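You operate a simulated robot arm through the tools that you are given. There is no shell and no other tool. Be economical: measure what you need, move in short steps, check, and stop when the job is done.

You run a simulated robot arm. Do the job below in one go: nothing can be reset, and whatever is moved stays where it is left.

## Task
Stop the air leak on the valve, then vent and shut it.
Fine: fill till foam shows, tighten the clamp knob to its stop, fill on past 4 bar, and when the foam is gone hold for three seconds before venting.
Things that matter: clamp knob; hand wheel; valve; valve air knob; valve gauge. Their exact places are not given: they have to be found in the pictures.

It is judged by the outcome, as a careful person would: the job done as asked, and still so three seconds after it is handed in. It fails if anything else is knocked over, pushed out of place, dropped, spilled or broken.

## Robot
A 7-joint arm with a fingered hand on a trunk, on a base that drives. Base frame: it is fixed to the floor where the robot stands at the start and does not move with it; the origin is under the middle of the robot, x ahead of it, y to its left, z up. Lengths are in m, angles in rad, forces in N, time in s.
With the tool pointing down near the work surface it reaches from about 0.3 to 0.68 m from the robot's upright axis, wherever it stands. Its first joint turns from -1.204 to 3.002 rad. Places, roughly: clamp knob [0.6, 0.3, 1.1]; valve [0.6, 0.3, 0.9]; valve air knob [0.5, 0.2, 0.9]; valve gauge [0.6, 0.2, 0.9]. Payload 3.2 kg.
The tool frame sits at the grasp point between the pads (the TCP): z along the fingers, y along the line on which they close. The tips reach 0.026 m beyond it. Largest opening 0.088 m; the body of the gripper starts 0.03 m behind the TCP. The gripper is a hand of 5 fingers: y runs from the thumb to the fingers, the wrist lies at [-0.016, -0.108, -0.172] in the tool frame, and closing takes about 1.5 s.
Orientation is told as [roll, pitch, yaw] about the base's x, y, z axes, in that order, counted from this pose: with the fingers straight down and the wrist toward the robot, the tool's x, y and z point along [0, 1, 0], [1, 0, 0] and [0, 0, -1] of the base frame.

## Interface
- The arm moves only by the tool servo_tool. Its arguments are lists of equal length, an entry for each row: "linear": the shift along the tool's x, y, z in cm, a list of three; "angular": the turn, a rotation vector about the tool's x, y, z in rad, a list of three; "claw": the finger opening in cm, from 0 to 8.8. In form: {"linear": [[tx, ty, tz], ...], "angular": [[ax, ay, az], ...], "claw": [claw, ...]}. A call has 1 to 12 rows; each row shifts and turns the commanded pose from where the row before left it, along the tool's axes as they then stand. Rows are played at 5 a second. More than 0.05 m and 0.15 rad between two rows, or a gripper value outside its range, and nothing of the call is played. Where a pose cannot be reached the arm comes as near as it can. A force on the tool above 40 N (or 10 N above the force at the start of the call, whichever is more), or a blocked arm, ends the call early, and 0.2 s more pass. Each finger travels about 0.072 m/s and halts on what it meets, pressing with about 24 N; the grip force reading is that of the motor and also rises with nothing between the fingers. The clock runs only during rows and for 0.2 s after the last one: add rows that do not move to give the fingers time. The reply holds the time, the measured pose of the TCP, the force on the tool along the base axes, the opening and the grip force, in the units named above and with some noise, with the torque about the TCP (base axes, N m) and any sound that the robot's microphone picked up.
- Cameras (640 x 400 px; columns grow to the right, rows downward): "scene" is now at [0.1295, 0.0439, 1.4472]; the picture's right is [0.47, -0.88, 0.00], its down [-0.45, -0.24, -0.86] and it looks along [0.76, 0.40, -0.51] (base axes); focal length 267 px, centre (320, 200). "wrist" rides on the gripper at [0.067, -0.097, -0.117] in the tool frame; the picture's right is [-0.71, 0.33, -0.62], its down [-0.65, -0.65, 0.39] and it looks along [-0.28, 0.68, 0.68] (tool axes); focal length 234 px, centre (320, 200).
- capture(camera): a new picture of that camera. It takes no simulated time.
- raise_lower(by): slides the trunk up (or, below 0, down) by that many m; the arm and the scene camera ride with it, the base frame stays. It gives what a move gives, with no picture.
- roll_base(legs): drives the robot by 1 to 6 legs, each [ahead, left, turn to the left] in m, m and rad, along the robot's own axes; the way and the turn of a leg run together, so that a leg with both is an arc; at most 1.5 m and 3.142 rad a leg. The arm and the cameras ride along, it lands a little off, and it stops where it bumps. It gives what a move gives.
- set_grasp(shape): the hand has 5 fingers and takes this shape, open, in about a second: jaw (thumb against the fingers, like two jaws); tri (thumb and two fingers); tip (a fingertip pinch); poke (one finger out to press); point (the index stretched); flat (the hand flat); cup (the hand cupped); fist (a fist). The gripper value then closes the fingers along that shape, each until it touches; the sizes above hold for jaw. It gives what a move gives, with no picture.
- pan_tilt(pan, tilt): turns the head with the scene camera to pan (to the left, within 1.501 rad either way) and tilt (down, from -0.506 to 1.204), counted from straight ahead of the robot. It gives what a move gives.
- probe_pixels(camera, pixels): for up to 12 pixels [column, row] of the newest picture of that camera ("zoom" is the newest enlarged one), the place [x, y, z] in the base frame of the surface seen there, good to about 0.002 m. It takes no simulated time.
- inspect(camera, box): a new picture of the part [left, top, right, bottom] of that camera's present view, enlarged. It takes no simulated time.
- finish_job(): hands the job in; it is judged then, once.

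Go step by step. Measure first, check grasps and placings, and put right what went wrong. The budget is 80 turns and 48 pictures, counting those below and the enlarged ones. Unless the task says otherwise, let go and move clear before handing in, and close with one line.

The tools are called after "Call:" as a command line: name --argument value ..., lists and objects as JSON in quotes. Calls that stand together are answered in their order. servo_tool: Moves the arm, as the interface text tells. Its arguments: {"type":"object","properties":{"linear":{"type":"array","items":{"type":"array","items":{"type":"number"}}},"angular":{"type":"array","items":{"type":"array","items":{"type":"number"}}},"claw":{"type":"array","items":{"type":"number"}}},"required":["linear","angular","claw"]} The other tools are called the same way: raise_lower (by) slides the trunk up or down; set_grasp (shape) gives the hand a shape; roll_base (legs) drives the base; pan_tilt (pan, tilt) turns the head that bears the scene camera; capture (camera) takes a picture; probe_pixels (camera, pixels) gives the place of the surface under pixels of a picture; inspect (camera, box) takes an enlarged picture of a part of a camera's view; finish_job () hands the job in.

At the start:

```text
time_s: 0.0
tool_pos: [0.3786, 0.1022, 1.3272]
tool_rot: [0.0, 0.001, 0.0]
force: [0.4, 0.0, 0.1]
moment: [-0.05, -0.03, 0.03]
grip_width: 0.0877
finger_force: 0.1
shape: jaw
trunk travel left (down, up): [-0.75, 0.09]
robot x, y, heading: [-0.0025, 0.0015, -0.001]
head pan, tilt: [0.49, 0.538]
```

scene: 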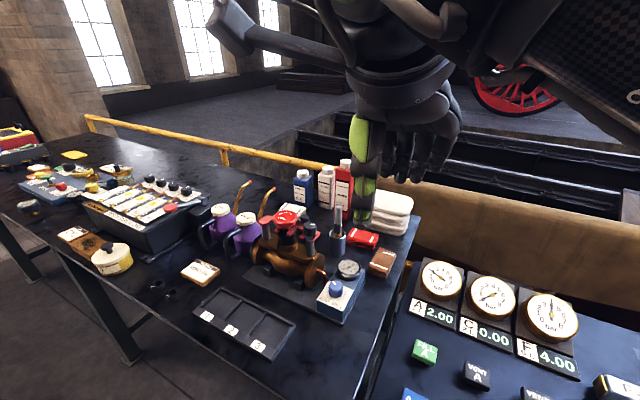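
wrist: 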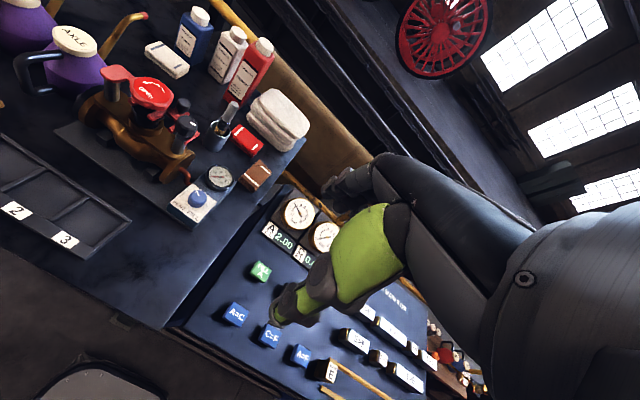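

The valve sits around pixel (290,250) in the scene view, with a blue knob box at (336,292) and a gauge at (348,268). I'll zoom in on it.

Call:
inspect --camera "scene" --box '[230, 170, 390, 330]'

Call:
inspect --camera "wrist" --box '[60, 40, 280, 240]'

```text
2.50 times, centred on (310, 250) of scene
```

zoom: 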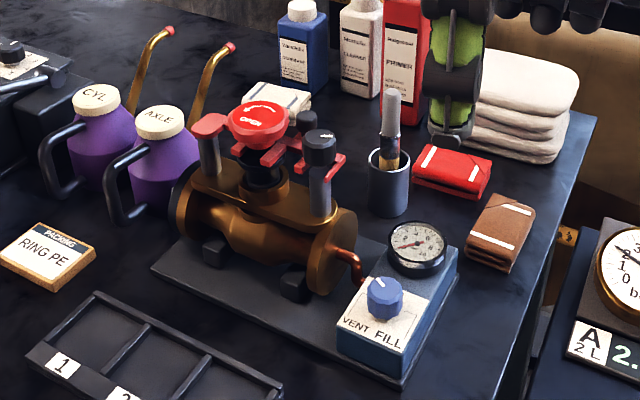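

```text
2.00 times, centred on (170, 140) of wrist
```

zoom: 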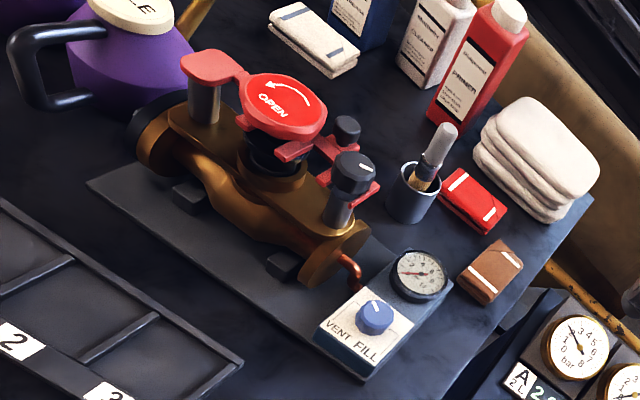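

The newest zoom shows the OPEN hand wheel (282,105), black clamp knobs (355,170) and (347,130), the air knob (374,316) and the gauge (418,275). I'll probe them.

Call:
probe_pixels --camera "zoom" --pixels '[[282, 108], [243, 100], [322, 110], [355, 172], [347, 130], [215, 68], [374, 316], [418, 275], [345, 328], [372, 350], [330, 240], [150, 230]]'

Call:
inspect --camera "scene" --box '[270, 195, 330, 255]'

Call:
inspect --camera "scene" --box '[310, 250, 370, 310]'

```text
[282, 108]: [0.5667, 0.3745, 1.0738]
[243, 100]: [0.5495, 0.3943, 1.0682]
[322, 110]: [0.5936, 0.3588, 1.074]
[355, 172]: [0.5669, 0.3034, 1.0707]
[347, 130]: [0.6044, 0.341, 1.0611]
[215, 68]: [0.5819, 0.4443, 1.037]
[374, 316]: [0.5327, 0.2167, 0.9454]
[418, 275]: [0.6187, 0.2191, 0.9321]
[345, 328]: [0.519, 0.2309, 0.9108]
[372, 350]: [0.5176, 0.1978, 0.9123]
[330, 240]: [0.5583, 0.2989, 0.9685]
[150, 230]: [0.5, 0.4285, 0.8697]
```

```text
6.67 times, centred on (300, 225) of scene
```

zoom: 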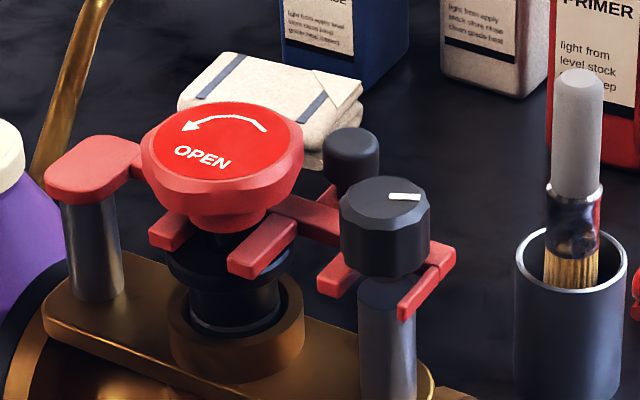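

```text
6.67 times, centred on (340, 280) of scene
```

zoom: 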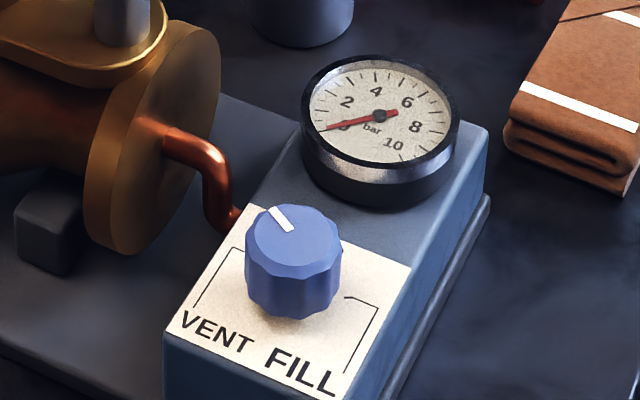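

The marks: the air knob points up-left in the picture (280,218), with VENT to its left and FILL to its right, and the gauge reads 0. The clamp knob is the black one with the white mark at (400,197). I'll try the three-finger shape and see what the hand looks like.

Call:
set_grasp --shape "tri"

Call:
capture --camera "wrist"

Call:
capture --camera "scene"

```text
time_s: 0.9
tool_pos: [0.3789, 0.1037, 1.3265]
tool_rot: [0.0, 0.0, 0.001]
force: [0.5, 0.3, 0.4]
moment: [0.01, 0.03, 0.02]
grip_width: 0.0879
finger_force: 0.0
shape: tri
trunk travel left (down, up): [-0.75, 0.09]
robot x, y, heading: [0.0018, 0.0009, 0.0]
head pan, tilt: [0.49, 0.538]
```

```text
41 pictures are left
```

wrist: 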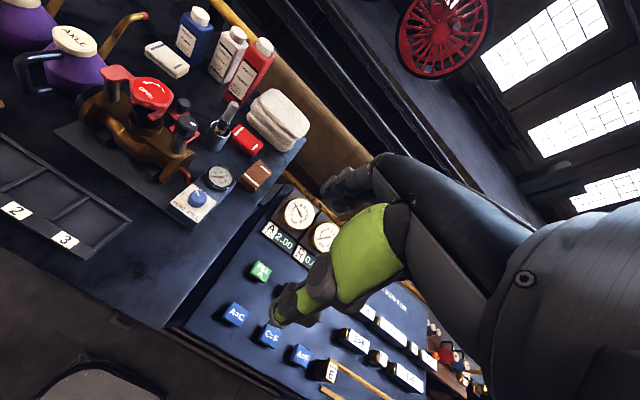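

```text
40 pictures are left
```

scene: 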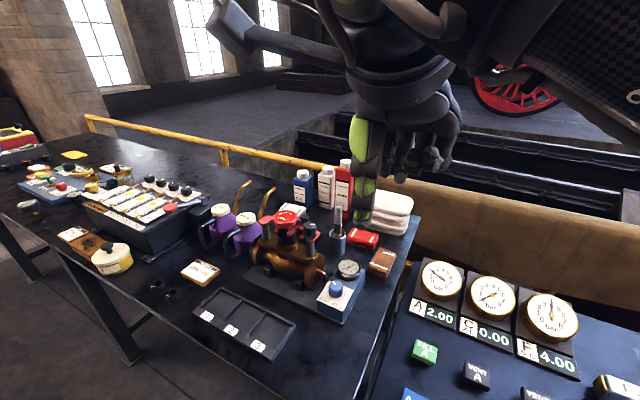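

I'll probe the hand parts: the green finger at (363,215) and (363,130), and the dark fingers at (440,160), (400,165).

Call:
probe_pixels --camera "scene" --pixels '[[363, 218], [363, 190], [360, 130], [385, 140], [400, 170], [430, 155], [442, 162], [450, 120], [336, 286], [338, 290]]'

Call:
probe_pixels --camera "wrist" --pixels '[[278, 322], [300, 290], [370, 250], [345, 185], [380, 180], [480, 220]]'

Call:
inspect --camera "scene" --box '[320, 70, 480, 230]'

```text
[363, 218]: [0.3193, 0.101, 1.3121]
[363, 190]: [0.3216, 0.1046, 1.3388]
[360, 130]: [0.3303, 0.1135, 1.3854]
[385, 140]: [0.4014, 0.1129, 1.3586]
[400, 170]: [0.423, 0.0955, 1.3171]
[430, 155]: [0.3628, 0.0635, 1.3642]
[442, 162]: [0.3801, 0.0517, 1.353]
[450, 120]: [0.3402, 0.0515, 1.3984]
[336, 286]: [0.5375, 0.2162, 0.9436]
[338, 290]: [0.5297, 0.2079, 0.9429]
```

```text
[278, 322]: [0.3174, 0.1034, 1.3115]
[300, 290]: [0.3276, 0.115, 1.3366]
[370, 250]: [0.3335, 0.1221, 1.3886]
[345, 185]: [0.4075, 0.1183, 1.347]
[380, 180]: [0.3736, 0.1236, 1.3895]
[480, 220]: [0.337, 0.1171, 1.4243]
```

```text
2.50 times, centred on (400, 150) of scene
```

zoom: 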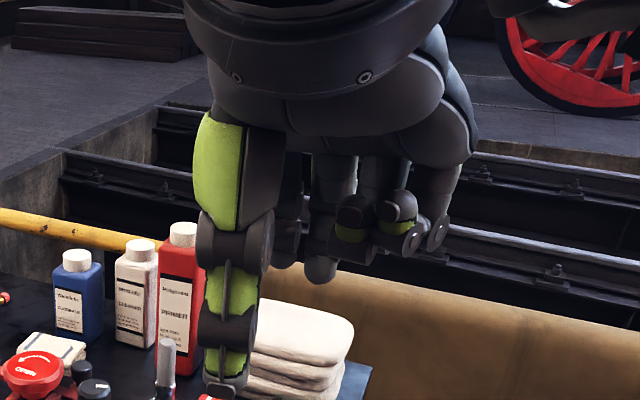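

The thumb is at x≈0.32 and the index and middle at x≈0.42. The air knob is centred near (0.535, 0.215) with its top at z≈0.945, and its mark points about 60° toward VENT. I'll move above it and yaw the hand left.

Call:
servo_tool --linear '[[2, 2.6, 2], [2, 2.6, 2], [2, 2.6, 2], [2, 2.6, 2], [2, 2.6, 3], [1.2, 2.6, 4], [0, 0, 4], [0, 0, 4], [0, 0, 3]]' --angular '[[0, 0, 0], [0, 0, 0], [0, 0, 0], [0, 0, 0], [0, 0, 0], [0, 0, 0], [0, 0, 0], [0, 0, 0], [0, 0, 0]]' --claw '[7, 7, 7, 7, 7, 7, 7, 7, 7]'

Call:
servo_tool --linear '[[0, 0, 0], [0, 0, 0], [0, 0, 0], [0, 0, 0], [0, 0, 0], [0, 0, 0]]' --angular '[[0, 0, -0.15], [0, 0, -0.15], [0, 0, -0.15], [0, 0, -0.15], [0, 0, -0.15], [0, 0, -0.15]]' --claw '[7, 7, 7, 7, 7, 7]'

Call:
capture --camera "scene"

Call:
capture --camera "wrist"

```text
time_s: 2.9
tool_pos: [0.5335, 0.2129, 1.0663]
tool_rot: [-0.002, 0.0, -0.001]
force: [0.6, 0.6, 0.4]
moment: [-0.01, -0.01, -0.01]
grip_width: 0.0701
finger_force: 0.1
shape: tri
out of reach, approached as far as the arm can: row 6
trunk travel left (down, up): [-0.75, 0.09]
robot x, y, heading: [-0.0017, -0.0001, -0.004]
head pan, tilt: [0.49, 0.538]
```

```text
time_s: 4.3
tool_pos: [0.5345, 0.2106, 1.0686]
tool_rot: [0.001, 0.001, 0.903]
force: [-0.7, 0.2, 0.9]
moment: [0.01, 0.03, 0.02]
grip_width: 0.0702
finger_force: 0.0
shape: tri
trunk travel left (down, up): [-0.75, 0.09]
robot x, y, heading: [-0.0015, -0.0004, -0.0]
head pan, tilt: [0.49, 0.538]
```

```text
38 pictures are left
```

scene: 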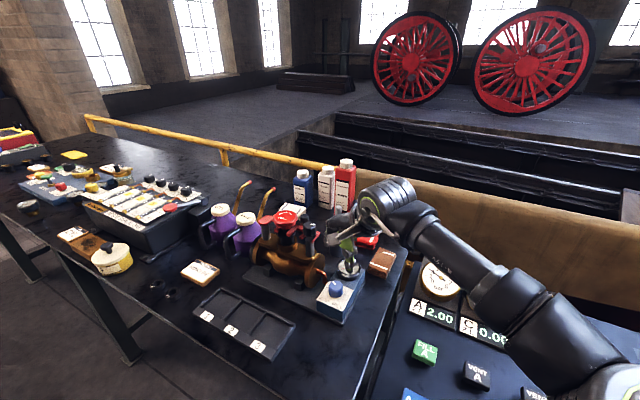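

```text
37 pictures are left
```

wrist: 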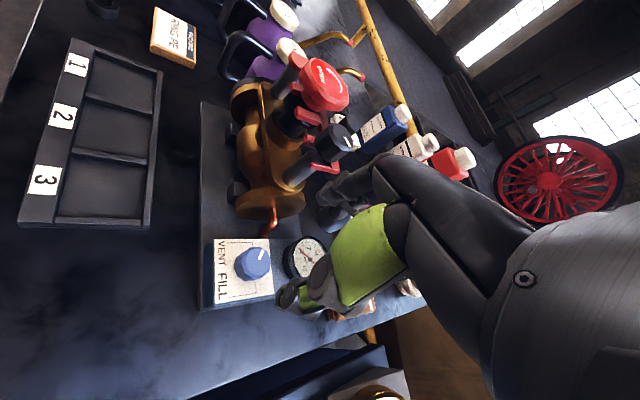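

The view is clear: the air knob is at (250,263), its mark points to the upper right at (262,253), the pipe is at (268,228) and the flange at (290,195). I'll zoom in and probe the clearances.

Call:
inspect --camera "wrist" --box '[190, 30, 360, 310]'

Call:
probe_pixels --camera "wrist" --pixels '[[252, 262], [240, 264], [264, 262], [252, 250], [252, 276], [268, 230], [273, 210], [290, 200], [300, 205], [300, 258], [325, 85], [345, 138]]'

```text
1.43 times, centred on (275, 170) of wrist
```

zoom: 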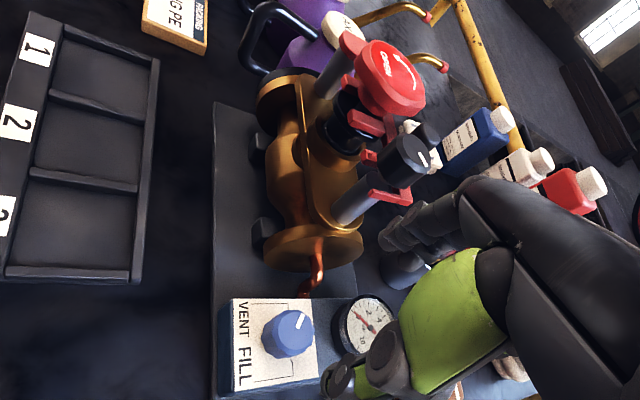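

```text
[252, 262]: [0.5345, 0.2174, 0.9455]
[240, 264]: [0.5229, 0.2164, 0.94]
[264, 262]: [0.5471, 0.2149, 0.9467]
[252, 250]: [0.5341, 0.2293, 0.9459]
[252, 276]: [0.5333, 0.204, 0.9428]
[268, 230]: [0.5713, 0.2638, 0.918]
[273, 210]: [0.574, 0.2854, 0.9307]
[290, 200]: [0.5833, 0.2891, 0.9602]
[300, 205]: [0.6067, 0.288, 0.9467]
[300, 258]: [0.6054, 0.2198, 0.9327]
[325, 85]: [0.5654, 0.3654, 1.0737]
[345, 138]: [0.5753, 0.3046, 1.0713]
```

The knob centre is (0.535, 0.216) with its top at 0.946. The pipe and flange (y≥0.264) leave room if I yaw to about 0.5. I'll go down around the knob without closing, then look.

Call:
servo_tool --linear '[[0, 0, 0], [0, 0, 0], [0.48, 0.26, 0], [0, 0, 3], [0, 0, 3], [0, 0, 3], [0, 0, 2.8], [0, 0, 0]]' --angular '[[0, 0, 0.14], [0, 0, 0.13], [0, 0, 0.13], [0, 0, 0], [0, 0, 0], [0, 0, 0], [0, 0, 0], [0, 0, 0]]' --claw '[6, 6, 6, 6, 6, 6, 6, 6]'

Call:
inspect --camera "scene" --box '[270, 190, 430, 350]'

Call:
capture --camera "wrist"

```text
time_s: 6.1
tool_pos: [0.5361, 0.2151, 0.9484]
tool_rot: [0.001, 0.002, 0.499]
force: [0.1, 0.8, 0.4]
moment: [0.0, 0.0, 0.01]
grip_width: 0.0604
finger_force: 0.1
shape: tri
trunk travel left (down, up): [-0.75, 0.09]
robot x, y, heading: [-0.002, 0.0004, 0.0]
head pan, tilt: [0.49, 0.538]
```

```text
2.50 times, centred on (350, 270) of scene
```

zoom: 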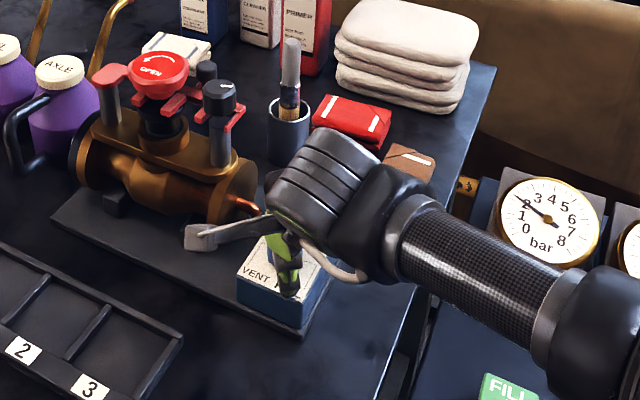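

```text
34 pictures are left
```

wrist: 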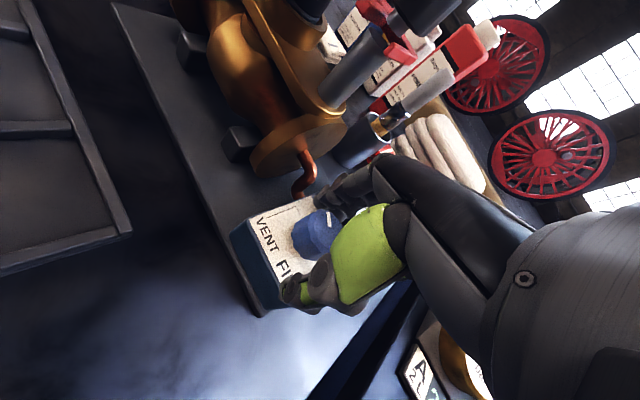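

The fingers straddle the knob and nothing is touching. I'll close on it first.

Call:
servo_tool --linear '[[0, 0, 0], [0, 0, 0], [0, 0, 0], [0, 0, 0], [0, 0, 0], [0, 0, 0], [0, 0, 0]]' --angular '[[0, 0, 0], [0, 0, 0], [0, 0, 0], [0, 0, 0], [0, 0, 0], [0, 0, 0], [0, 0, 0]]' --claw '[4, 2.5, 2.5, 2.5, 2.5, 2.5, 2.5]'

Call:
servo_tool --linear '[[0, 0, 0], [0, 0, 0], [0, 0, 0], [0, 0, 0], [0, 0, 0], [0, 0, 0], [0, 0, 0]]' --angular '[[0, 0, 0.15], [0, 0, 0.15], [0, 0, 0.15], [0, 0, 0.15], [0, 0, 0.15], [0, 0, 0.15], [0, 0, 0.15]]' --claw '[2.5, 2.5, 2.5, 2.5, 2.5, 2.5, 2.5]'

Call:
capture --camera "wrist"

Call:
inspect --camera "scene" --box '[230, 190, 390, 330]'

```text
time_s: 7.7
tool_pos: [0.5361, 0.2156, 0.9473]
tool_rot: [0.0, 0.003, 0.499]
force: [3.0, 1.4, -1.8]
moment: [-0.06, -0.01, 0.01]
grip_width: 0.0274
finger_force: 24.1
shape: tri
trunk travel left (down, up): [-0.75, 0.09]
robot x, y, heading: [-0.0028, -0.0008, -0.002]
head pan, tilt: [0.49, 0.538]
```

```text
time_s: 9.3
tool_pos: [0.5351, 0.185, 0.9434]
tool_rot: [-0.001, -0.003, -0.56]
force: [-0.4, -0.3, -0.3]
moment: [0.03, 0.03, 0.0]
grip_width: 0.0184
finger_force: 24.6
shape: tri
out of reach, approached as far as the arm can: row 6, 7
trunk travel left (down, up): [-0.75, 0.09]
robot x, y, heading: [0.0017, -0.0008, -0.002]
head pan, tilt: [0.49, 0.538]
```

```text
33 pictures are left
```

wrist: 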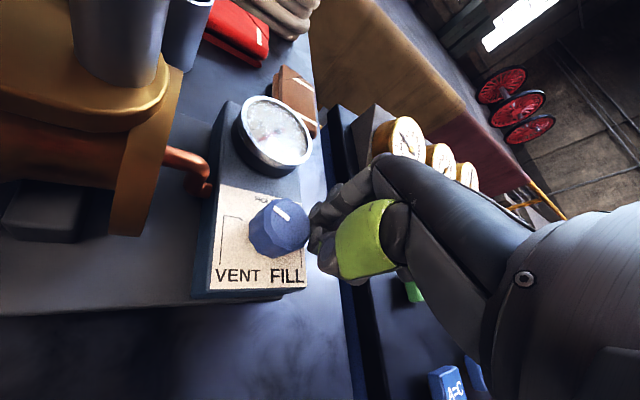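

```text
2.86 times, centred on (310, 260) of scene
```

zoom: 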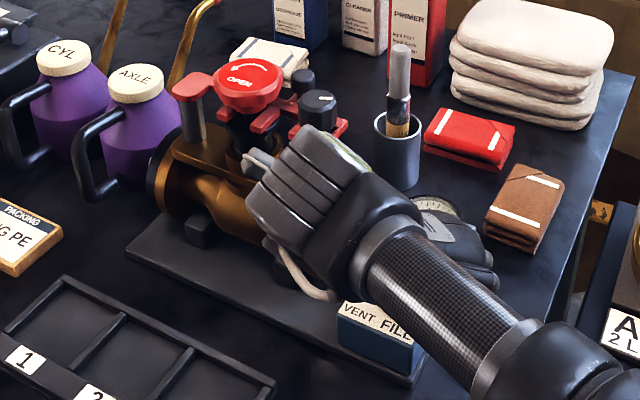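

The arm ran out of reach as it yawed right (y slid to 0.185), so the fingers slipped off the knob. I'll lift clear and drive the base left so the valve is nearly straight ahead.

Call:
servo_tool --linear '[[0, 0, -4], [0, 0, -4], [0, -1, -4], [0, -2, -4], [0, -3, -3], [0, -3, -3], [0, -3, 0], [0, -3, 0]]' --angular '[[0, 0, 0], [0, 0, 0], [0, 0, 0], [0, 0, -0.11], [0, 0, -0.15], [0, 0, -0.15], [0, 0, -0.15], [0, 0, 0]]' --claw '[2.5, 2.5, 6, 6, 6, 6, 6, 6]'

Call:
inspect --camera "scene" --box '[230, 190, 390, 330]'

Call:
roll_base --legs '[[0, 0.25, 0]]'

Call:
pan_tilt --pan 0.1 --tilt 0.7

Call:
capture --camera "scene"

```text
time_s: 11.1
tool_pos: [0.3959, 0.2167, 1.1684]
tool_rot: [-0.001, -0.003, 0.011]
force: [0.2, -0.1, 1.3]
moment: [0.01, -0.03, 0.0]
grip_width: 0.0597
finger_force: 0.1
shape: tri
out of reach, approached as far as the arm can: row 2, 3
trunk travel left (down, up): [-0.75, 0.09]
robot x, y, heading: [-0.0006, 0.0007, 0.002]
head pan, tilt: [0.49, 0.538]
```

```text
2.86 times, centred on (310, 260) of scene
```

zoom: 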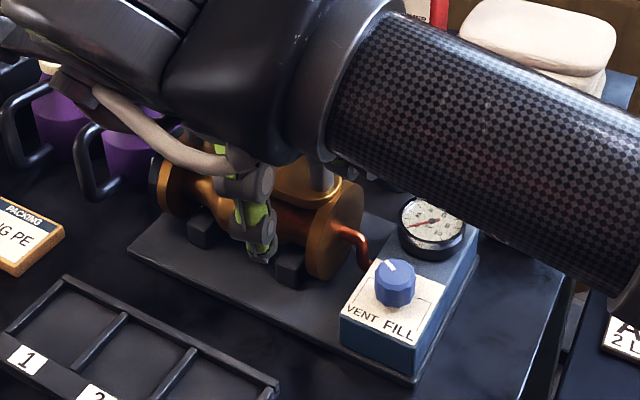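

```text
time_s: 12.9
tool_pos: [0.3967, 0.4697, 1.1669]
tool_rot: [0.0, 0.0, 0.01]
force: [1.0, 0.2, -0.3]
moment: [0.02, 0.0, -0.02]
grip_width: 0.0597
finger_force: 0.0
shape: tri
trunk travel left (down, up): [-0.75, 0.09]
robot x, y, heading: [-0.0026, 0.2515, 0.001]
head pan, tilt: [0.49, 0.538]
```

```text
time_s: 13.8
tool_pos: [0.3972, 0.4681, 1.1685]
tool_rot: [-0.001, 0.0, 0.009]
force: [-0.3, 0.3, -0.1]
moment: [0.0, 0.0, -0.01]
grip_width: 0.0596
finger_force: 0.2
shape: tri
trunk travel left (down, up): [-0.75, 0.09]
robot x, y, heading: [0.0015, 0.2549, 0.0]
head pan, tilt: [0.099, 0.7]
```

```text
30 pictures are left
```

scene: 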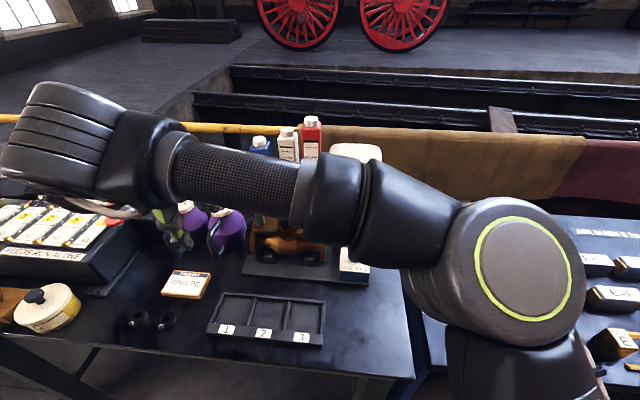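

The arm is now reaching across. I'll bring the hand back right, in front of the air knob at about y=0.216 with z safely above the valve, then forward over the knob.

Call:
servo_tool --linear '[[-4.2, 0, 0], [-4.2, 0, 0], [-4.2, 0, 0], [-4.2, 0, 0], [-4.2, 0, 0], [-4.3, 0, 0], [0, 3.5, -0.5], [0, 3.5, 0], [0, 3.5, 0], [0, 3.4, 0], [0, 0, 3], [0, 0, 0]]' --angular '[[0, 0, 0], [0, 0, 0], [0, 0, 0], [0, 0, 0], [0, 0, 0], [0, 0, 0], [0, 0, 0], [0, 0, 0], [0, 0, 0], [0, 0, 0], [0, 0, 0], [0, 0, 0]]' --claw '[6, 6, 6, 6, 6, 6, 6, 6, 6, 6, 6, 6]'

Call:
servo_tool --linear '[[0, 0, 0], [0, 0, 0], [0, 0, 0], [0, 0, 0], [0, 0, 0], [0, 0, 0]]' --angular '[[0, 0, -0.15], [0, 0, -0.15], [0, 0, -0.15], [0, 0, -0.15], [0, 0, -0.1], [0, 0, 0]]' --claw '[6, 6, 6, 6, 6, 6]'

Call:
capture --camera "wrist"

Call:
capture --camera "scene"

```text
time_s: 16.4
tool_pos: [0.539, 0.219, 1.1424]
tool_rot: [-0.001, 0.0, 0.01]
force: [0.3, 0.1, 0.3]
moment: [-0.04, -0.05, -0.01]
grip_width: 0.0596
finger_force: 0.0
shape: tri
trunk travel left (down, up): [-0.75, 0.09]
robot x, y, heading: [0.0038, 0.2517, -0.001]
head pan, tilt: [0.099, 0.7]
```

```text
time_s: 17.8
tool_pos: [0.533, 0.227, 1.1395]
tool_rot: [-0.008, 0.005, 0.712]
force: [-0.6, -0.5, 0.2]
moment: [0.02, -0.02, 0.01]
grip_width: 0.0598
finger_force: 0.0
shape: tri
out of reach, approached as far as the arm can: row 5
trunk travel left (down, up): [-0.75, 0.09]
robot x, y, heading: [-0.0001, 0.2536, -0.0]
head pan, tilt: [0.099, 0.7]
```

```text
29 pictures are left
```

wrist: 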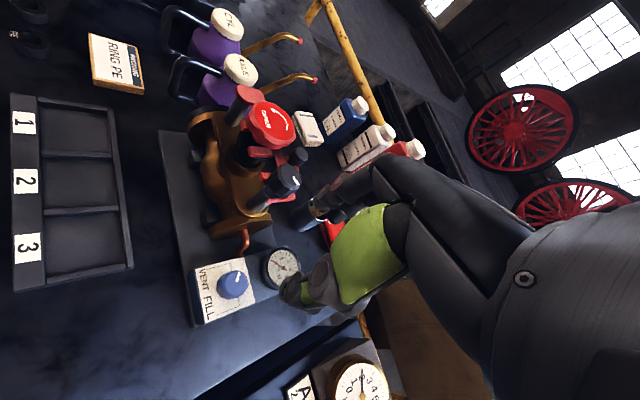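

```text
28 pictures are left
```

scene: 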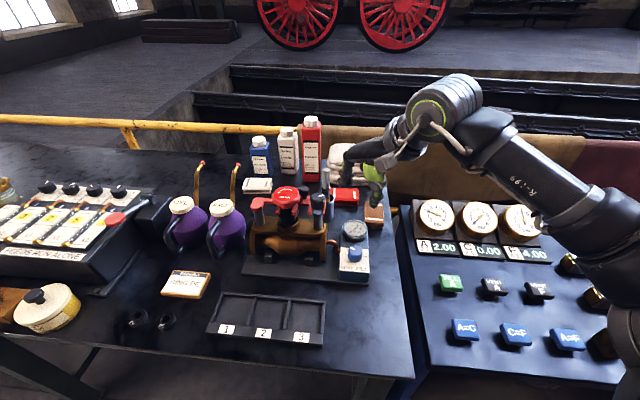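

Good view of the knob at scene (353,255) and gauge at (355,231). I'll come back to yaw 0.6, correct by 1 cm, descend and grip.

Call:
servo_tool --linear '[[0, 0, 0], [-1, -0.46, 0], [0, 0, 4], [0, 0, 4], [0, 0, 4], [0, 0, 3], [0, 0, 0]]' --angular '[[0, 0, 0.11], [0, 0, 0], [0, 0, 0], [0, 0, 0], [0, 0, 0], [0, 0, 0], [0, 0, 0]]' --claw '[6, 6, 6, 6, 6, 6, 6]'

```text
time_s: 19.4
tool_pos: [0.5359, 0.2147, 0.99]
tool_rot: [0.0, 0.001, 0.599]
force: [-0.1, -0.1, 0.4]
moment: [0.02, 0.02, -0.01]
grip_width: 0.0594
finger_force: 0.1
shape: tri
trunk travel left (down, up): [-0.75, 0.09]
robot x, y, heading: [0.0007, 0.2528, -0.002]
head pan, tilt: [0.099, 0.7]
```

Pose is (0.536, 0.215, 0.990) at yaw 0.6, centred over the knob. I'll descend 4.5 cm, close, and then turn clockwise.

Call:
servo_tool --linear '[[0, 0, 2.5], [0, 0, 2], [0, 0, 0], [0, 0, 0], [0, 0, 0], [0, 0, 0], [0, 0, 0], [0, 0, 0]]' --angular '[[0, 0, 0], [0, 0, 0], [0, 0, 0], [0, 0, 0], [0, 0, 0], [0, 0, 0], [0, 0, 0], [0, 0, 0]]' --claw '[6, 6, 4, 2.5, 2.5, 2.5, 2.5, 2.5]'

Call:
servo_tool --linear '[[0, 0, 0], [0, 0, 0], [0, 0, 0], [0, 0, 0], [0, 0, 0], [0, 0, 0], [0, 0, 0]]' --angular '[[0, 0, 0.15], [0, 0, 0.15], [0, 0, 0.15], [0, 0, 0.15], [0, 0, 0.15], [0, 0, 0.15], [0, 0, 0.15]]' --claw '[2.5, 2.5, 2.5, 2.5, 2.5, 2.5, 2.5]'

Call:
inspect --camera "scene" --box '[240, 170, 400, 290]'

```text
time_s: 21.2
tool_pos: [0.5367, 0.2157, 0.9433]
tool_rot: [-0.001, 0.002, 0.599]
force: [3.4, 3.1, -3.0]
moment: [0.01, -0.03, 0.02]
grip_width: 0.0276
finger_force: 23.9
shape: tri
trunk travel left (down, up): [-0.75, 0.09]
robot x, y, heading: [-0.0019, 0.2541, -0.003]
head pan, tilt: [0.099, 0.7]
```

```text
time_s: 22.8
tool_pos: [0.5354, 0.2175, 0.9444]
tool_rot: [-0.002, 0.0, -0.451]
force: [-1.3, 9.5, -7.4]
moment: [0.18, 0.18, 0.12]
grip_width: 0.0266
finger_force: 24.1
shape: tri
trunk travel left (down, up): [-0.75, 0.09]
robot x, y, heading: [-0.0002, 0.2541, 0.002]
head pan, tilt: [0.099, 0.7]
```

```text
3.33 times, centred on (320, 230) of scene
```

zoom: 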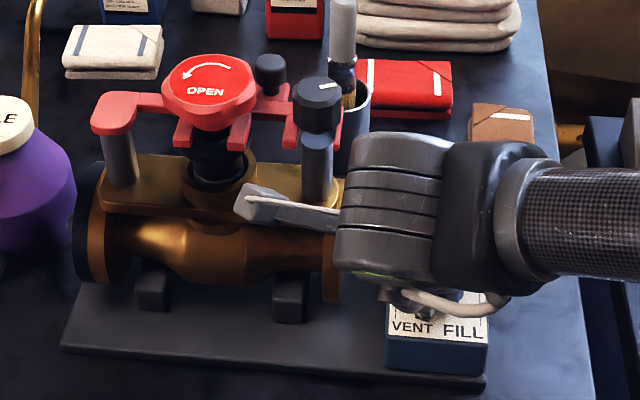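

The hand turned to yaw -0.45 with the knob gripped; the camera bracket at (265,205) is still clear of the valve. I'll turn a bit more and watch.

Call:
servo_tool --linear '[[0, 0, 0], [0, 0, 0], [0, 0, 0]]' --angular '[[0, 0, 0.12], [0, 0, 0.12], [0, 0, 0]]' --claw '[2.5, 2.5, 2.5]'

Call:
servo_tool --linear '[[0, 0, 0], [0, 0, 0], [0, 0, -3], [0, 0, -3], [0, 0, -3], [-3, -2, -2], [-3, -2, 0], [-3, 0, 0]]' --angular '[[0, 0, 0], [0, 0, 0], [0, 0, 0], [0, 0, 0], [0, 0, 0], [0, 0, -0.15], [0, 0, -0.15], [0, 0, -0.15]]' --claw '[4, 6, 6, 6, 6, 6, 6, 6]'

Call:
inspect --camera "scene" --box '[240, 170, 400, 290]'

```text
time_s: 23.6
tool_pos: [0.5367, 0.2176, 0.9454]
tool_rot: [-0.003, 0.002, -0.688]
force: [-0.5, 11.7, -9.9]
moment: [0.26, 0.17, 0.06]
grip_width: 0.0262
finger_force: 24.1
shape: tri
trunk travel left (down, up): [-0.75, 0.09]
robot x, y, heading: [-0.0032, 0.2534, 0.003]
head pan, tilt: [0.099, 0.7]
```

```text
time_s: 25.4
tool_pos: [0.4549, 0.1623, 1.0572]
tool_rot: [0.002, 0.001, -0.239]
force: [0.5, 0.5, -0.9]
moment: [0.03, -0.01, -0.01]
grip_width: 0.0596
finger_force: 0.1
shape: tri
trunk travel left (down, up): [-0.75, 0.09]
robot x, y, heading: [0.0018, 0.2491, 0.001]
head pan, tilt: [0.099, 0.7]
```

```text
3.33 times, centred on (320, 230) of scene
```

zoom: 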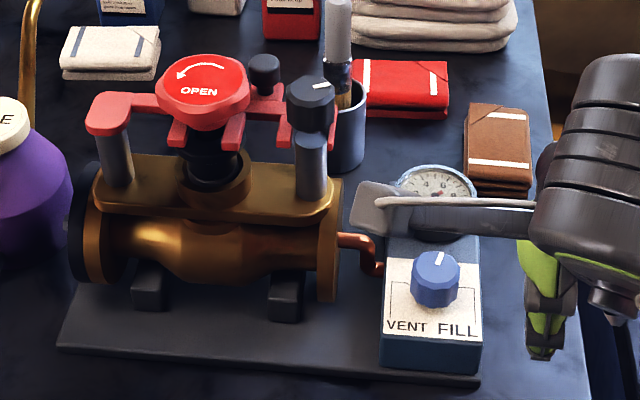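

The knob's white mark now points straight up (440,258), between VENT and FILL: that is the middle position. The gauge is hidden behind the bracket. I'll re-grip at yaw 0.5 and turn it on to FILL.

Call:
servo_tool --linear '[[0, 0, 0], [0, 0, 0], [0, 0, 0], [0, 0, 0], [0, 0, 0], [0.4, 4, 0], [0.46, 4, 0], [0, 1.7, 0], [0, 0, 4], [0, 0, 3], [0, 0, 0]]' --angular '[[0, 0, -0.15], [0, 0, -0.15], [0, 0, -0.15], [0, 0, -0.15], [0, 0, -0.14], [0, 0, 0], [0, 0, 0], [0, 0, 0], [0, 0, 0], [0, 0, 0], [0, 0, 0]]' --claw '[6, 6, 6, 6, 6, 6, 6, 6, 6, 6, 6]'

```text
time_s: 27.8
tool_pos: [0.5371, 0.2174, 0.9839]
tool_rot: [0.0, -0.001, 0.5]
force: [1.0, 0.3, 0.0]
moment: [-0.03, -0.02, 0.01]
grip_width: 0.0597
finger_force: 0.1
shape: tri
trunk travel left (down, up): [-0.75, 0.09]
robot x, y, heading: [-0.0051, 0.249, -0.002]
head pan, tilt: [0.099, 0.7]
```

The hand is centred over the knob again. I'll descend 4.1 cm, grip, and turn clockwise about 1.2 rad.

Call:
servo_tool --linear '[[0, -0.1, 2.1], [0, 0, 2], [0, 0, 0], [0, 0, 0], [0, 0, 0], [0, 0, 0], [0, 0, 0], [0, 0, 0]]' --angular '[[0, 0, 0], [0, 0, 0], [0, 0, 0], [0, 0, 0], [0, 0, 0], [0, 0, 0], [0, 0, 0], [0, 0, 0]]' --claw '[6, 6, 4, 2, 2, 2, 2, 2]'

Call:
servo_tool --linear '[[0, 0, 0], [0, 0, 0], [0, 0, 0], [0, 0, 0], [0, 0, 0], [0, 0, 0], [0, 0, 0], [0, 0, 0], [0, 0, 0]]' --angular '[[0, 0, 0.15], [0, 0, 0.15], [0, 0, 0.15], [0, 0, 0.15], [0, 0, 0.15], [0, 0, 0.15], [0, 0, 0.15], [0, 0, 0.15], [0, 0, 0]]' --claw '[2, 2, 2, 2, 2, 2, 2, 2, 2]'

Call:
inspect --camera "scene" --box '[240, 170, 400, 290]'

```text
time_s: 29.6
tool_pos: [0.537, 0.2175, 0.9437]
tool_rot: [-0.001, 0.003, 0.497]
force: [3.9, 2.5, -1.4]
moment: [-0.01, -0.08, 0.0]
grip_width: 0.0262
finger_force: 24.1
shape: tri
trunk travel left (down, up): [-0.75, 0.09]
robot x, y, heading: [-0.0015, 0.2554, 0.002]
head pan, tilt: [0.099, 0.7]
```

```text
time_s: 31.6
tool_pos: [0.5372, 0.2201, 0.9449]
tool_rot: [0.0, 0.001, -0.698]
force: [8.1, 15.8, -2.5]
moment: [0.2, -0.13, 0.46]
grip_width: 0.0231
finger_force: 24.0
shape: tri
trunk travel left (down, up): [-0.75, 0.09]
robot x, y, heading: [-0.0019, 0.2539, 0.004]
head pan, tilt: [0.099, 0.7]
```

```text
3.33 times, centred on (320, 230) of scene
```

zoom: 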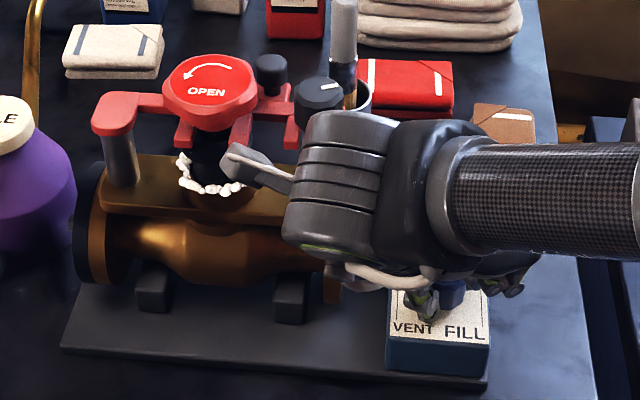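

Foam is showing around the stem base (205,180), and torque 0.46 suggests the FILL stop. I'll turn the knob back about 60° to the middle while I still have the grip, then release.

Call:
servo_tool --linear '[[0, 0, 0], [0, 0, 0], [0, 0, 0], [0, 0, 0], [0, 0, 0], [0, 0, 0], [0, 0, 0]]' --angular '[[0, 0, -0.15], [0, 0, -0.15], [0, 0, -0.15], [0, 0, -0.15], [0, 0, -0.15], [0, 0, -0.15], [0, 0, -0.15]]' --claw '[2, 2, 2, 2, 2, 2, 2]'

Call:
servo_tool --linear '[[0, 0, 0], [0, 0, 0], [0, 0, -4], [0, 0, -4], [0, 0, -4], [0, 0, -4], [0, -3, -2], [0, -3, 0]]' --angular '[[0, 0, 0], [0, 0, 0], [0, 0, 0], [0, 0, 0], [0, 0, 0], [0, 0, 0.1], [0, 0, 0.1], [0, 0, 0.1]]' --claw '[4, 6, 6, 6, 6, 6, 6, 6]'

Call:
inspect --camera "scene" --box '[240, 170, 400, 290]'

Call:
inspect --camera "wrist" --box '[140, 70, 320, 330]'

```text
time_s: 33.2
tool_pos: [0.5378, 0.2156, 0.9443]
tool_rot: [-0.001, 0.0, 0.35]
force: [5.0, 1.5, 1.6]
moment: [-0.03, 0.01, 0.0]
grip_width: 0.0254
finger_force: 23.7
shape: tri
trunk travel left (down, up): [-0.75, 0.09]
robot x, y, heading: [0.0007, 0.2527, -0.003]
head pan, tilt: [0.099, 0.7]
```

```text
time_s: 35.0
tool_pos: [0.4788, 0.2069, 1.1225]
tool_rot: [0.0, -0.002, 0.048]
force: [0.2, 1.4, -0.1]
moment: [-0.01, 0.01, 0.05]
grip_width: 0.0594
finger_force: 0.0
shape: tri
trunk travel left (down, up): [-0.75, 0.09]
robot x, y, heading: [0.0015, 0.2541, -0.001]
head pan, tilt: [0.099, 0.7]
```

```text
3.33 times, centred on (320, 230) of scene
```

zoom: 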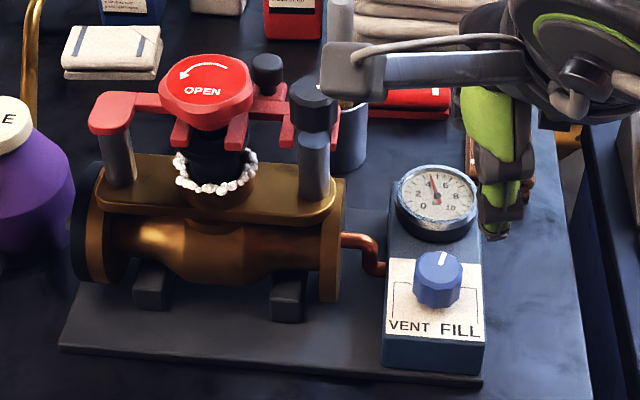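

```text
1.54 times, centred on (230, 200) of wrist
```

zoom: 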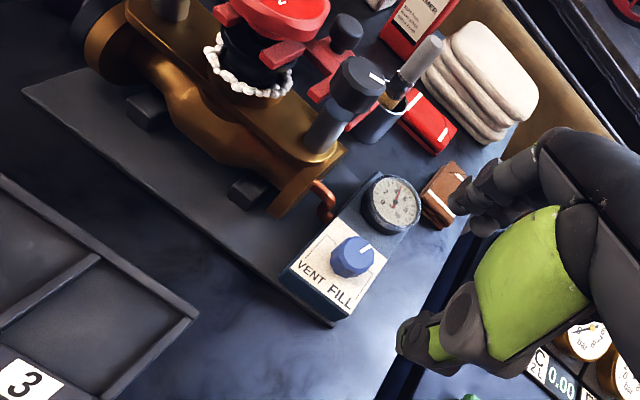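

The foam ring is clear, the air knob is back in the middle and the gauge reads about 4. Next is the clamp knob at zoom (360,82), so I'll probe it and its surroundings.

Call:
probe_pixels --camera "zoom" --pixels '[[362, 78], [340, 82], [384, 78], [362, 60], [360, 105], [345, 30], [325, 125], [280, 58], [320, 88], [362, 122], [425, 50], [385, 125]]'

```text
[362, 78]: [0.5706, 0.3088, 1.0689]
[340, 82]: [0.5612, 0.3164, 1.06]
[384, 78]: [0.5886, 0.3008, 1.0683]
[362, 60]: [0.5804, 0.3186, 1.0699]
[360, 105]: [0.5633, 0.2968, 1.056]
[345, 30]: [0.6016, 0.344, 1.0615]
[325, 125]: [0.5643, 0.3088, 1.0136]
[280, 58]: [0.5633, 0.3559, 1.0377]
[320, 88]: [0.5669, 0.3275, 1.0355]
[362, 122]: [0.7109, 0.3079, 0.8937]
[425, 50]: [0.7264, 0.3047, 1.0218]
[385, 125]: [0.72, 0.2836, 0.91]
```

The clamp knob centre is (0.574, 0.306), top at 1.070, with the red arms at about 1.038. The second black knob at (0.602, 0.344) sits close by, so I'll use a 5 cm opening and yaw -0.15. I'll move above it first.

Call:
servo_tool --linear '[[0, 0, -3], [0, 0, -1], [4, 2.5, 0], [4, 2.7, 0], [3.2, 2.7, 0], [0, 0, 3], [0, 0, 2], [0, 0, 0]]' --angular '[[0, 0, 0.1], [0, 0, 0.1], [0, 0, 0], [0, 0, 0], [0, 0, 0], [0, 0, 0], [0, 0, 0], [0, 0, 0]]' --claw '[5, 5, 5, 5, 5, 5, 5, 5]'

Call:
inspect --camera "scene" --box '[240, 130, 400, 290]'

Call:
capture --camera "wrist"

```text
time_s: 36.8
tool_pos: [0.5724, 0.3031, 1.1109]
tool_rot: [0.001, 0.0, -0.149]
force: [0.4, -0.1, -0.3]
moment: [0.02, -0.06, 0.01]
grip_width: 0.0506
finger_force: 0.0
shape: tri
trunk travel left (down, up): [-0.75, 0.09]
robot x, y, heading: [0.001, 0.2514, -0.002]
head pan, tilt: [0.099, 0.7]
```

```text
2.50 times, centred on (320, 210) of scene
```

zoom: 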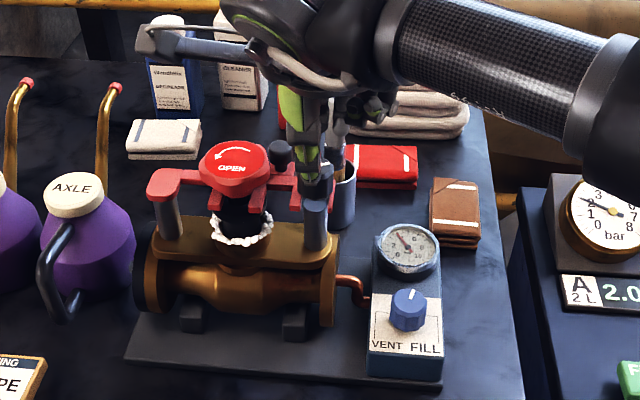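

```text
21 pictures are left
```

wrist: 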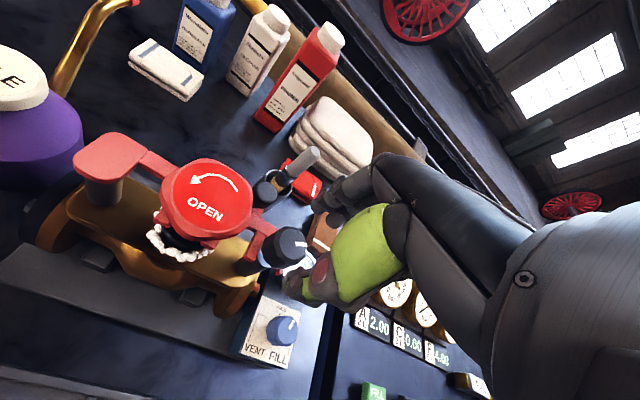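

The hand is aligned over the clamp knob (wrist view (285,245)). I'll descend to z≈1.071 and close.

Call:
servo_tool --linear '[[0.3, 0.1, 2], [0, 0, 2], [0, 0, 0], [0, 0, 0], [0, 0, 0], [0, 0, 0], [0, 0, 0]]' --angular '[[0, 0, 0], [0, 0, 0], [0, 0, 0], [0, 0, 0], [0, 0, 0], [0, 0, 0], [0, 0, 0]]' --claw '[5, 5, 4, 2, 2, 2, 2]'

Call:
capture --camera "wrist"

```text
time_s: 38.4
tool_pos: [0.5747, 0.3056, 1.0749]
tool_rot: [0.0, 0.001, -0.149]
force: [-1.1, -0.6, -1.5]
moment: [-0.02, 0.08, -0.02]
grip_width: 0.0238
finger_force: 24.2
shape: tri
trunk travel left (down, up): [-0.75, 0.09]
robot x, y, heading: [-0.003, 0.2534, -0.003]
head pan, tilt: [0.099, 0.7]
```

```text
20 pictures are left
```

wrist: 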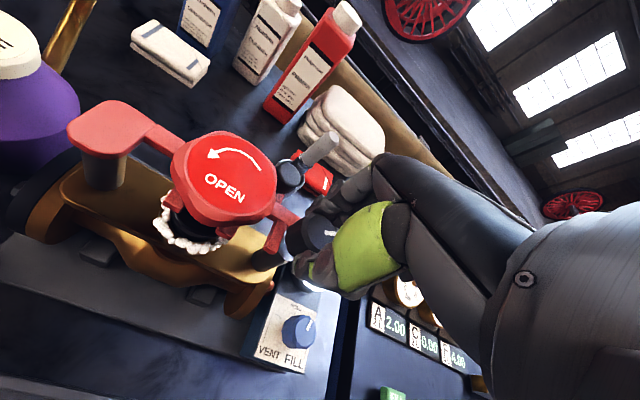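

The knob is gripped. I'll turn clockwise slowly and watch the torque.

Call:
servo_tool --linear '[[0, 0, 0], [0, 0, 0], [0, 0, 0], [0, 0, 0], [0, 0, 0], [0, 0, 0]]' --angular '[[0, 0, 0.13], [0, 0, 0.13], [0, 0, 0.13], [0, 0, 0.13], [0, 0, 0.13], [0, 0, 0.13]]' --claw '[2, 2, 2, 2, 2, 2]'

Call:
capture --camera "wrist"

```text
time_s: 39.8
tool_pos: [0.5733, 0.3068, 1.0746]
tool_rot: [-0.001, 0.0, -0.933]
force: [-5.8, 2.9, -4.8]
moment: [0.1, 0.13, 0.07]
grip_width: 0.0222
finger_force: 24.2
shape: tri
trunk travel left (down, up): [-0.75, 0.09]
robot x, y, heading: [-0.0001, 0.252, -0.001]
head pan, tilt: [0.099, 0.7]
```

```text
19 pictures are left
```

wrist: 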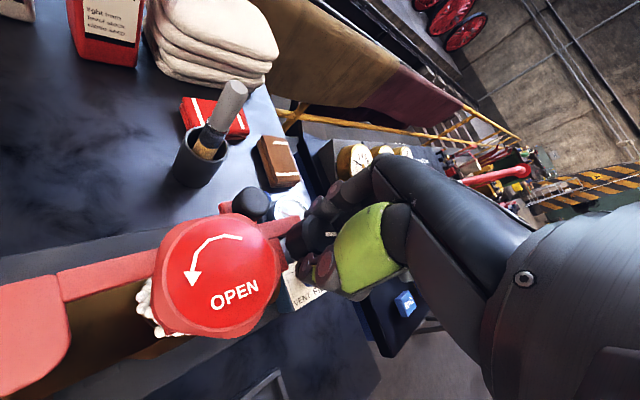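

Torque is still low (0.07), so the knob is turning. I'll go on another 0.26 rad, open, and swing back for another stroke.

Call:
servo_tool --linear '[[0, 0, 0], [0, 0, 0], [0, 0, 0]]' --angular '[[0, 0, 0.13], [0, 0, 0.13], [0, 0, 0]]' --claw '[2, 2, 2]'

Call:
servo_tool --linear '[[0, 0, 0], [0, 0, 0], [0, 0, 0], [0, 0, -3], [0, 0, -1], [0, 0, 0], [0, 0, 0], [0, 0, 0], [0, 0, 0], [0, 0, 0], [0, 0, 0], [0, 0, 0]]' --angular '[[0, 0, 0], [0, 0, 0], [0, 0, 0], [0, 0, 0], [0, 0, -0.15], [0, 0, -0.15], [0, 0, -0.15], [0, 0, -0.15], [0, 0, -0.15], [0, 0, -0.15], [0, 0, -0.15], [0, 0, 0]]' --claw '[3.5, 4.5, 4.5, 4.5, 5, 5, 5, 5, 5, 5, 5, 5]'

Call:
capture --camera "wrist"

```text
time_s: 40.6
tool_pos: [0.5737, 0.3064, 1.0736]
tool_rot: [-0.002, 0.0, -1.126]
force: [-5.1, 4.6, -3.0]
moment: [0.09, 0.15, 0.07]
grip_width: 0.0221
finger_force: 24.7
shape: tri
out of reach, approached as far as the arm can: row 2
trunk travel left (down, up): [-0.75, 0.09]
robot x, y, heading: [0.0019, 0.253, -0.002]
head pan, tilt: [0.099, 0.7]
```

```text
time_s: 43.2
tool_pos: [0.5745, 0.3053, 1.1149]
tool_rot: [0.0, 0.001, -0.073]
force: [0.9, 0.2, 0.3]
moment: [0.04, 0.04, 0.01]
grip_width: 0.0496
finger_force: 0.1
shape: tri
out of reach, approached as far as the arm can: row 4
trunk travel left (down, up): [-0.75, 0.09]
robot x, y, heading: [0.0007, 0.2535, 0.001]
head pan, tilt: [0.099, 0.7]
```

```text
18 pictures are left
```

wrist: 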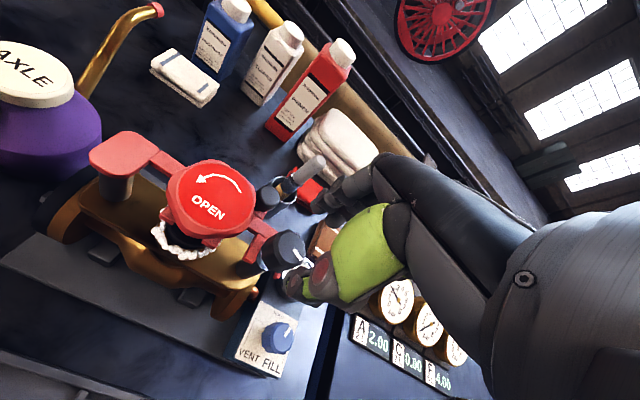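

I'll check the clamp knob's mark and the foam.

Call:
inspect --camera "wrist" --box '[140, 150, 340, 300]'

```text
2.67 times, centred on (240, 225) of wrist
```

zoom: 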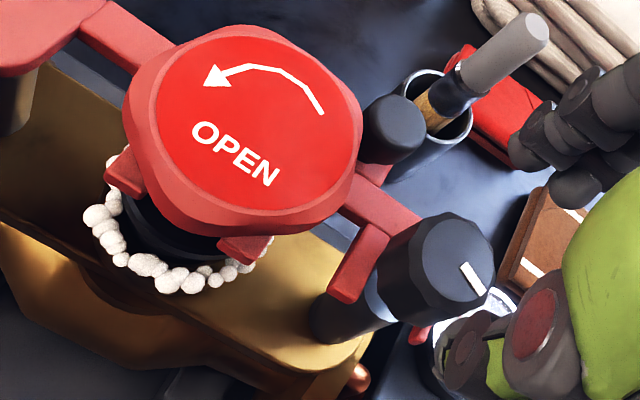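

The mark has moved clockwise (now toward (472,282)), so strokes work. I'll do another: descend, grip, turn, release, return.

Call:
servo_tool --linear '[[0, 0, 2], [0, 0, 2], [0, 0, 0], [0, 0, 0], [0, 0, 0], [0, 0, 0], [0, 0, 0]]' --angular '[[0, 0, 0], [0, 0, 0], [0, 0, 0], [0, 0, 0], [0, 0, 0], [0, 0, 0], [0, 0, 0]]' --claw '[5, 5, 4, 2, 2, 2, 2]'

Call:
servo_tool --linear '[[0, 0, 0], [0, 0, 0], [0, 0, 0], [0, 0, 0], [0, 0, 0], [0, 0, 0], [0, 0, 0], [0, 0, 0]]' --angular '[[0, 0, 0.13], [0, 0, 0.13], [0, 0, 0.13], [0, 0, 0.13], [0, 0, 0.13], [0, 0, 0.13], [0, 0, 0.13], [0, 0, 0.13]]' --claw '[2, 2, 2, 2, 2, 2, 2, 2]'

Call:
servo_tool --linear '[[0, 0, 0], [0, 0, 0], [0, 0, 0], [0, 0, -3], [0, 0, -1], [0, 0, 0], [0, 0, 0], [0, 0, 0], [0, 0, 0], [0, 0, 0], [0, 0, 0], [0, 0, 0]]' --angular '[[0, 0, 0], [0, 0, 0], [0, 0, 0], [0, 0, 0], [0, 0, -0.15], [0, 0, -0.15], [0, 0, -0.15], [0, 0, -0.15], [0, 0, -0.15], [0, 0, -0.15], [0, 0, -0.15], [0, 0, 0]]' --claw '[3.5, 4.5, 4.5, 4.5, 5, 5, 5, 5, 5, 5, 5, 5]'

Call:
inspect --camera "wrist" --box '[140, 150, 340, 300]'

```text
time_s: 44.8
tool_pos: [0.5747, 0.3037, 1.0737]
tool_rot: [0.0, 0.001, -0.077]
force: [-0.6, -0.5, -3.1]
moment: [-0.02, 0.05, 0.01]
grip_width: 0.023
finger_force: 24.1
shape: tri
trunk travel left (down, up): [-0.75, 0.09]
robot x, y, heading: [-0.0001, 0.2529, -0.0]
head pan, tilt: [0.099, 0.7]
```

```text
time_s: 46.6
tool_pos: [0.5735, 0.3066, 1.0738]
tool_rot: [-0.004, 0.0, -1.118]
force: [-7.9, -0.4, -9.7]
moment: [-0.01, 0.15, 0.13]
grip_width: 0.0206
finger_force: 23.9
shape: tri
trunk travel left (down, up): [-0.75, 0.09]
robot x, y, heading: [-0.0039, 0.2533, -0.0]
head pan, tilt: [0.099, 0.7]
```

```text
time_s: 49.2
tool_pos: [0.5716, 0.3054, 1.1096]
tool_rot: [0.001, 0.0, -0.065]
force: [0.4, -0.7, 0.2]
moment: [-0.01, 0.0, 0.03]
grip_width: 0.05
finger_force: 0.0
shape: tri
out of reach, approached as far as the arm can: row 4
trunk travel left (down, up): [-0.75, 0.09]
robot x, y, heading: [0.0027, 0.2534, -0.002]
head pan, tilt: [0.099, 0.7]
```

```text
2.67 times, centred on (240, 225) of wrist
```

zoom: 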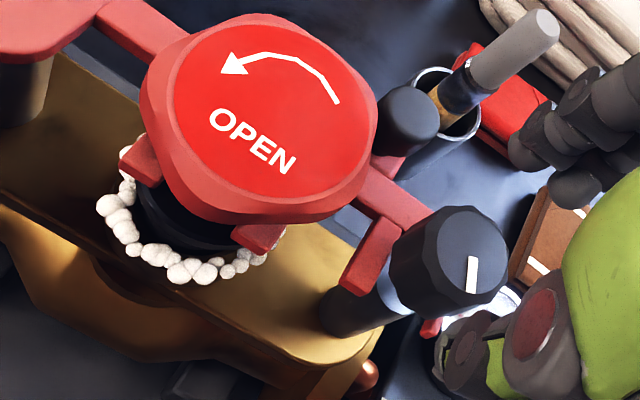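

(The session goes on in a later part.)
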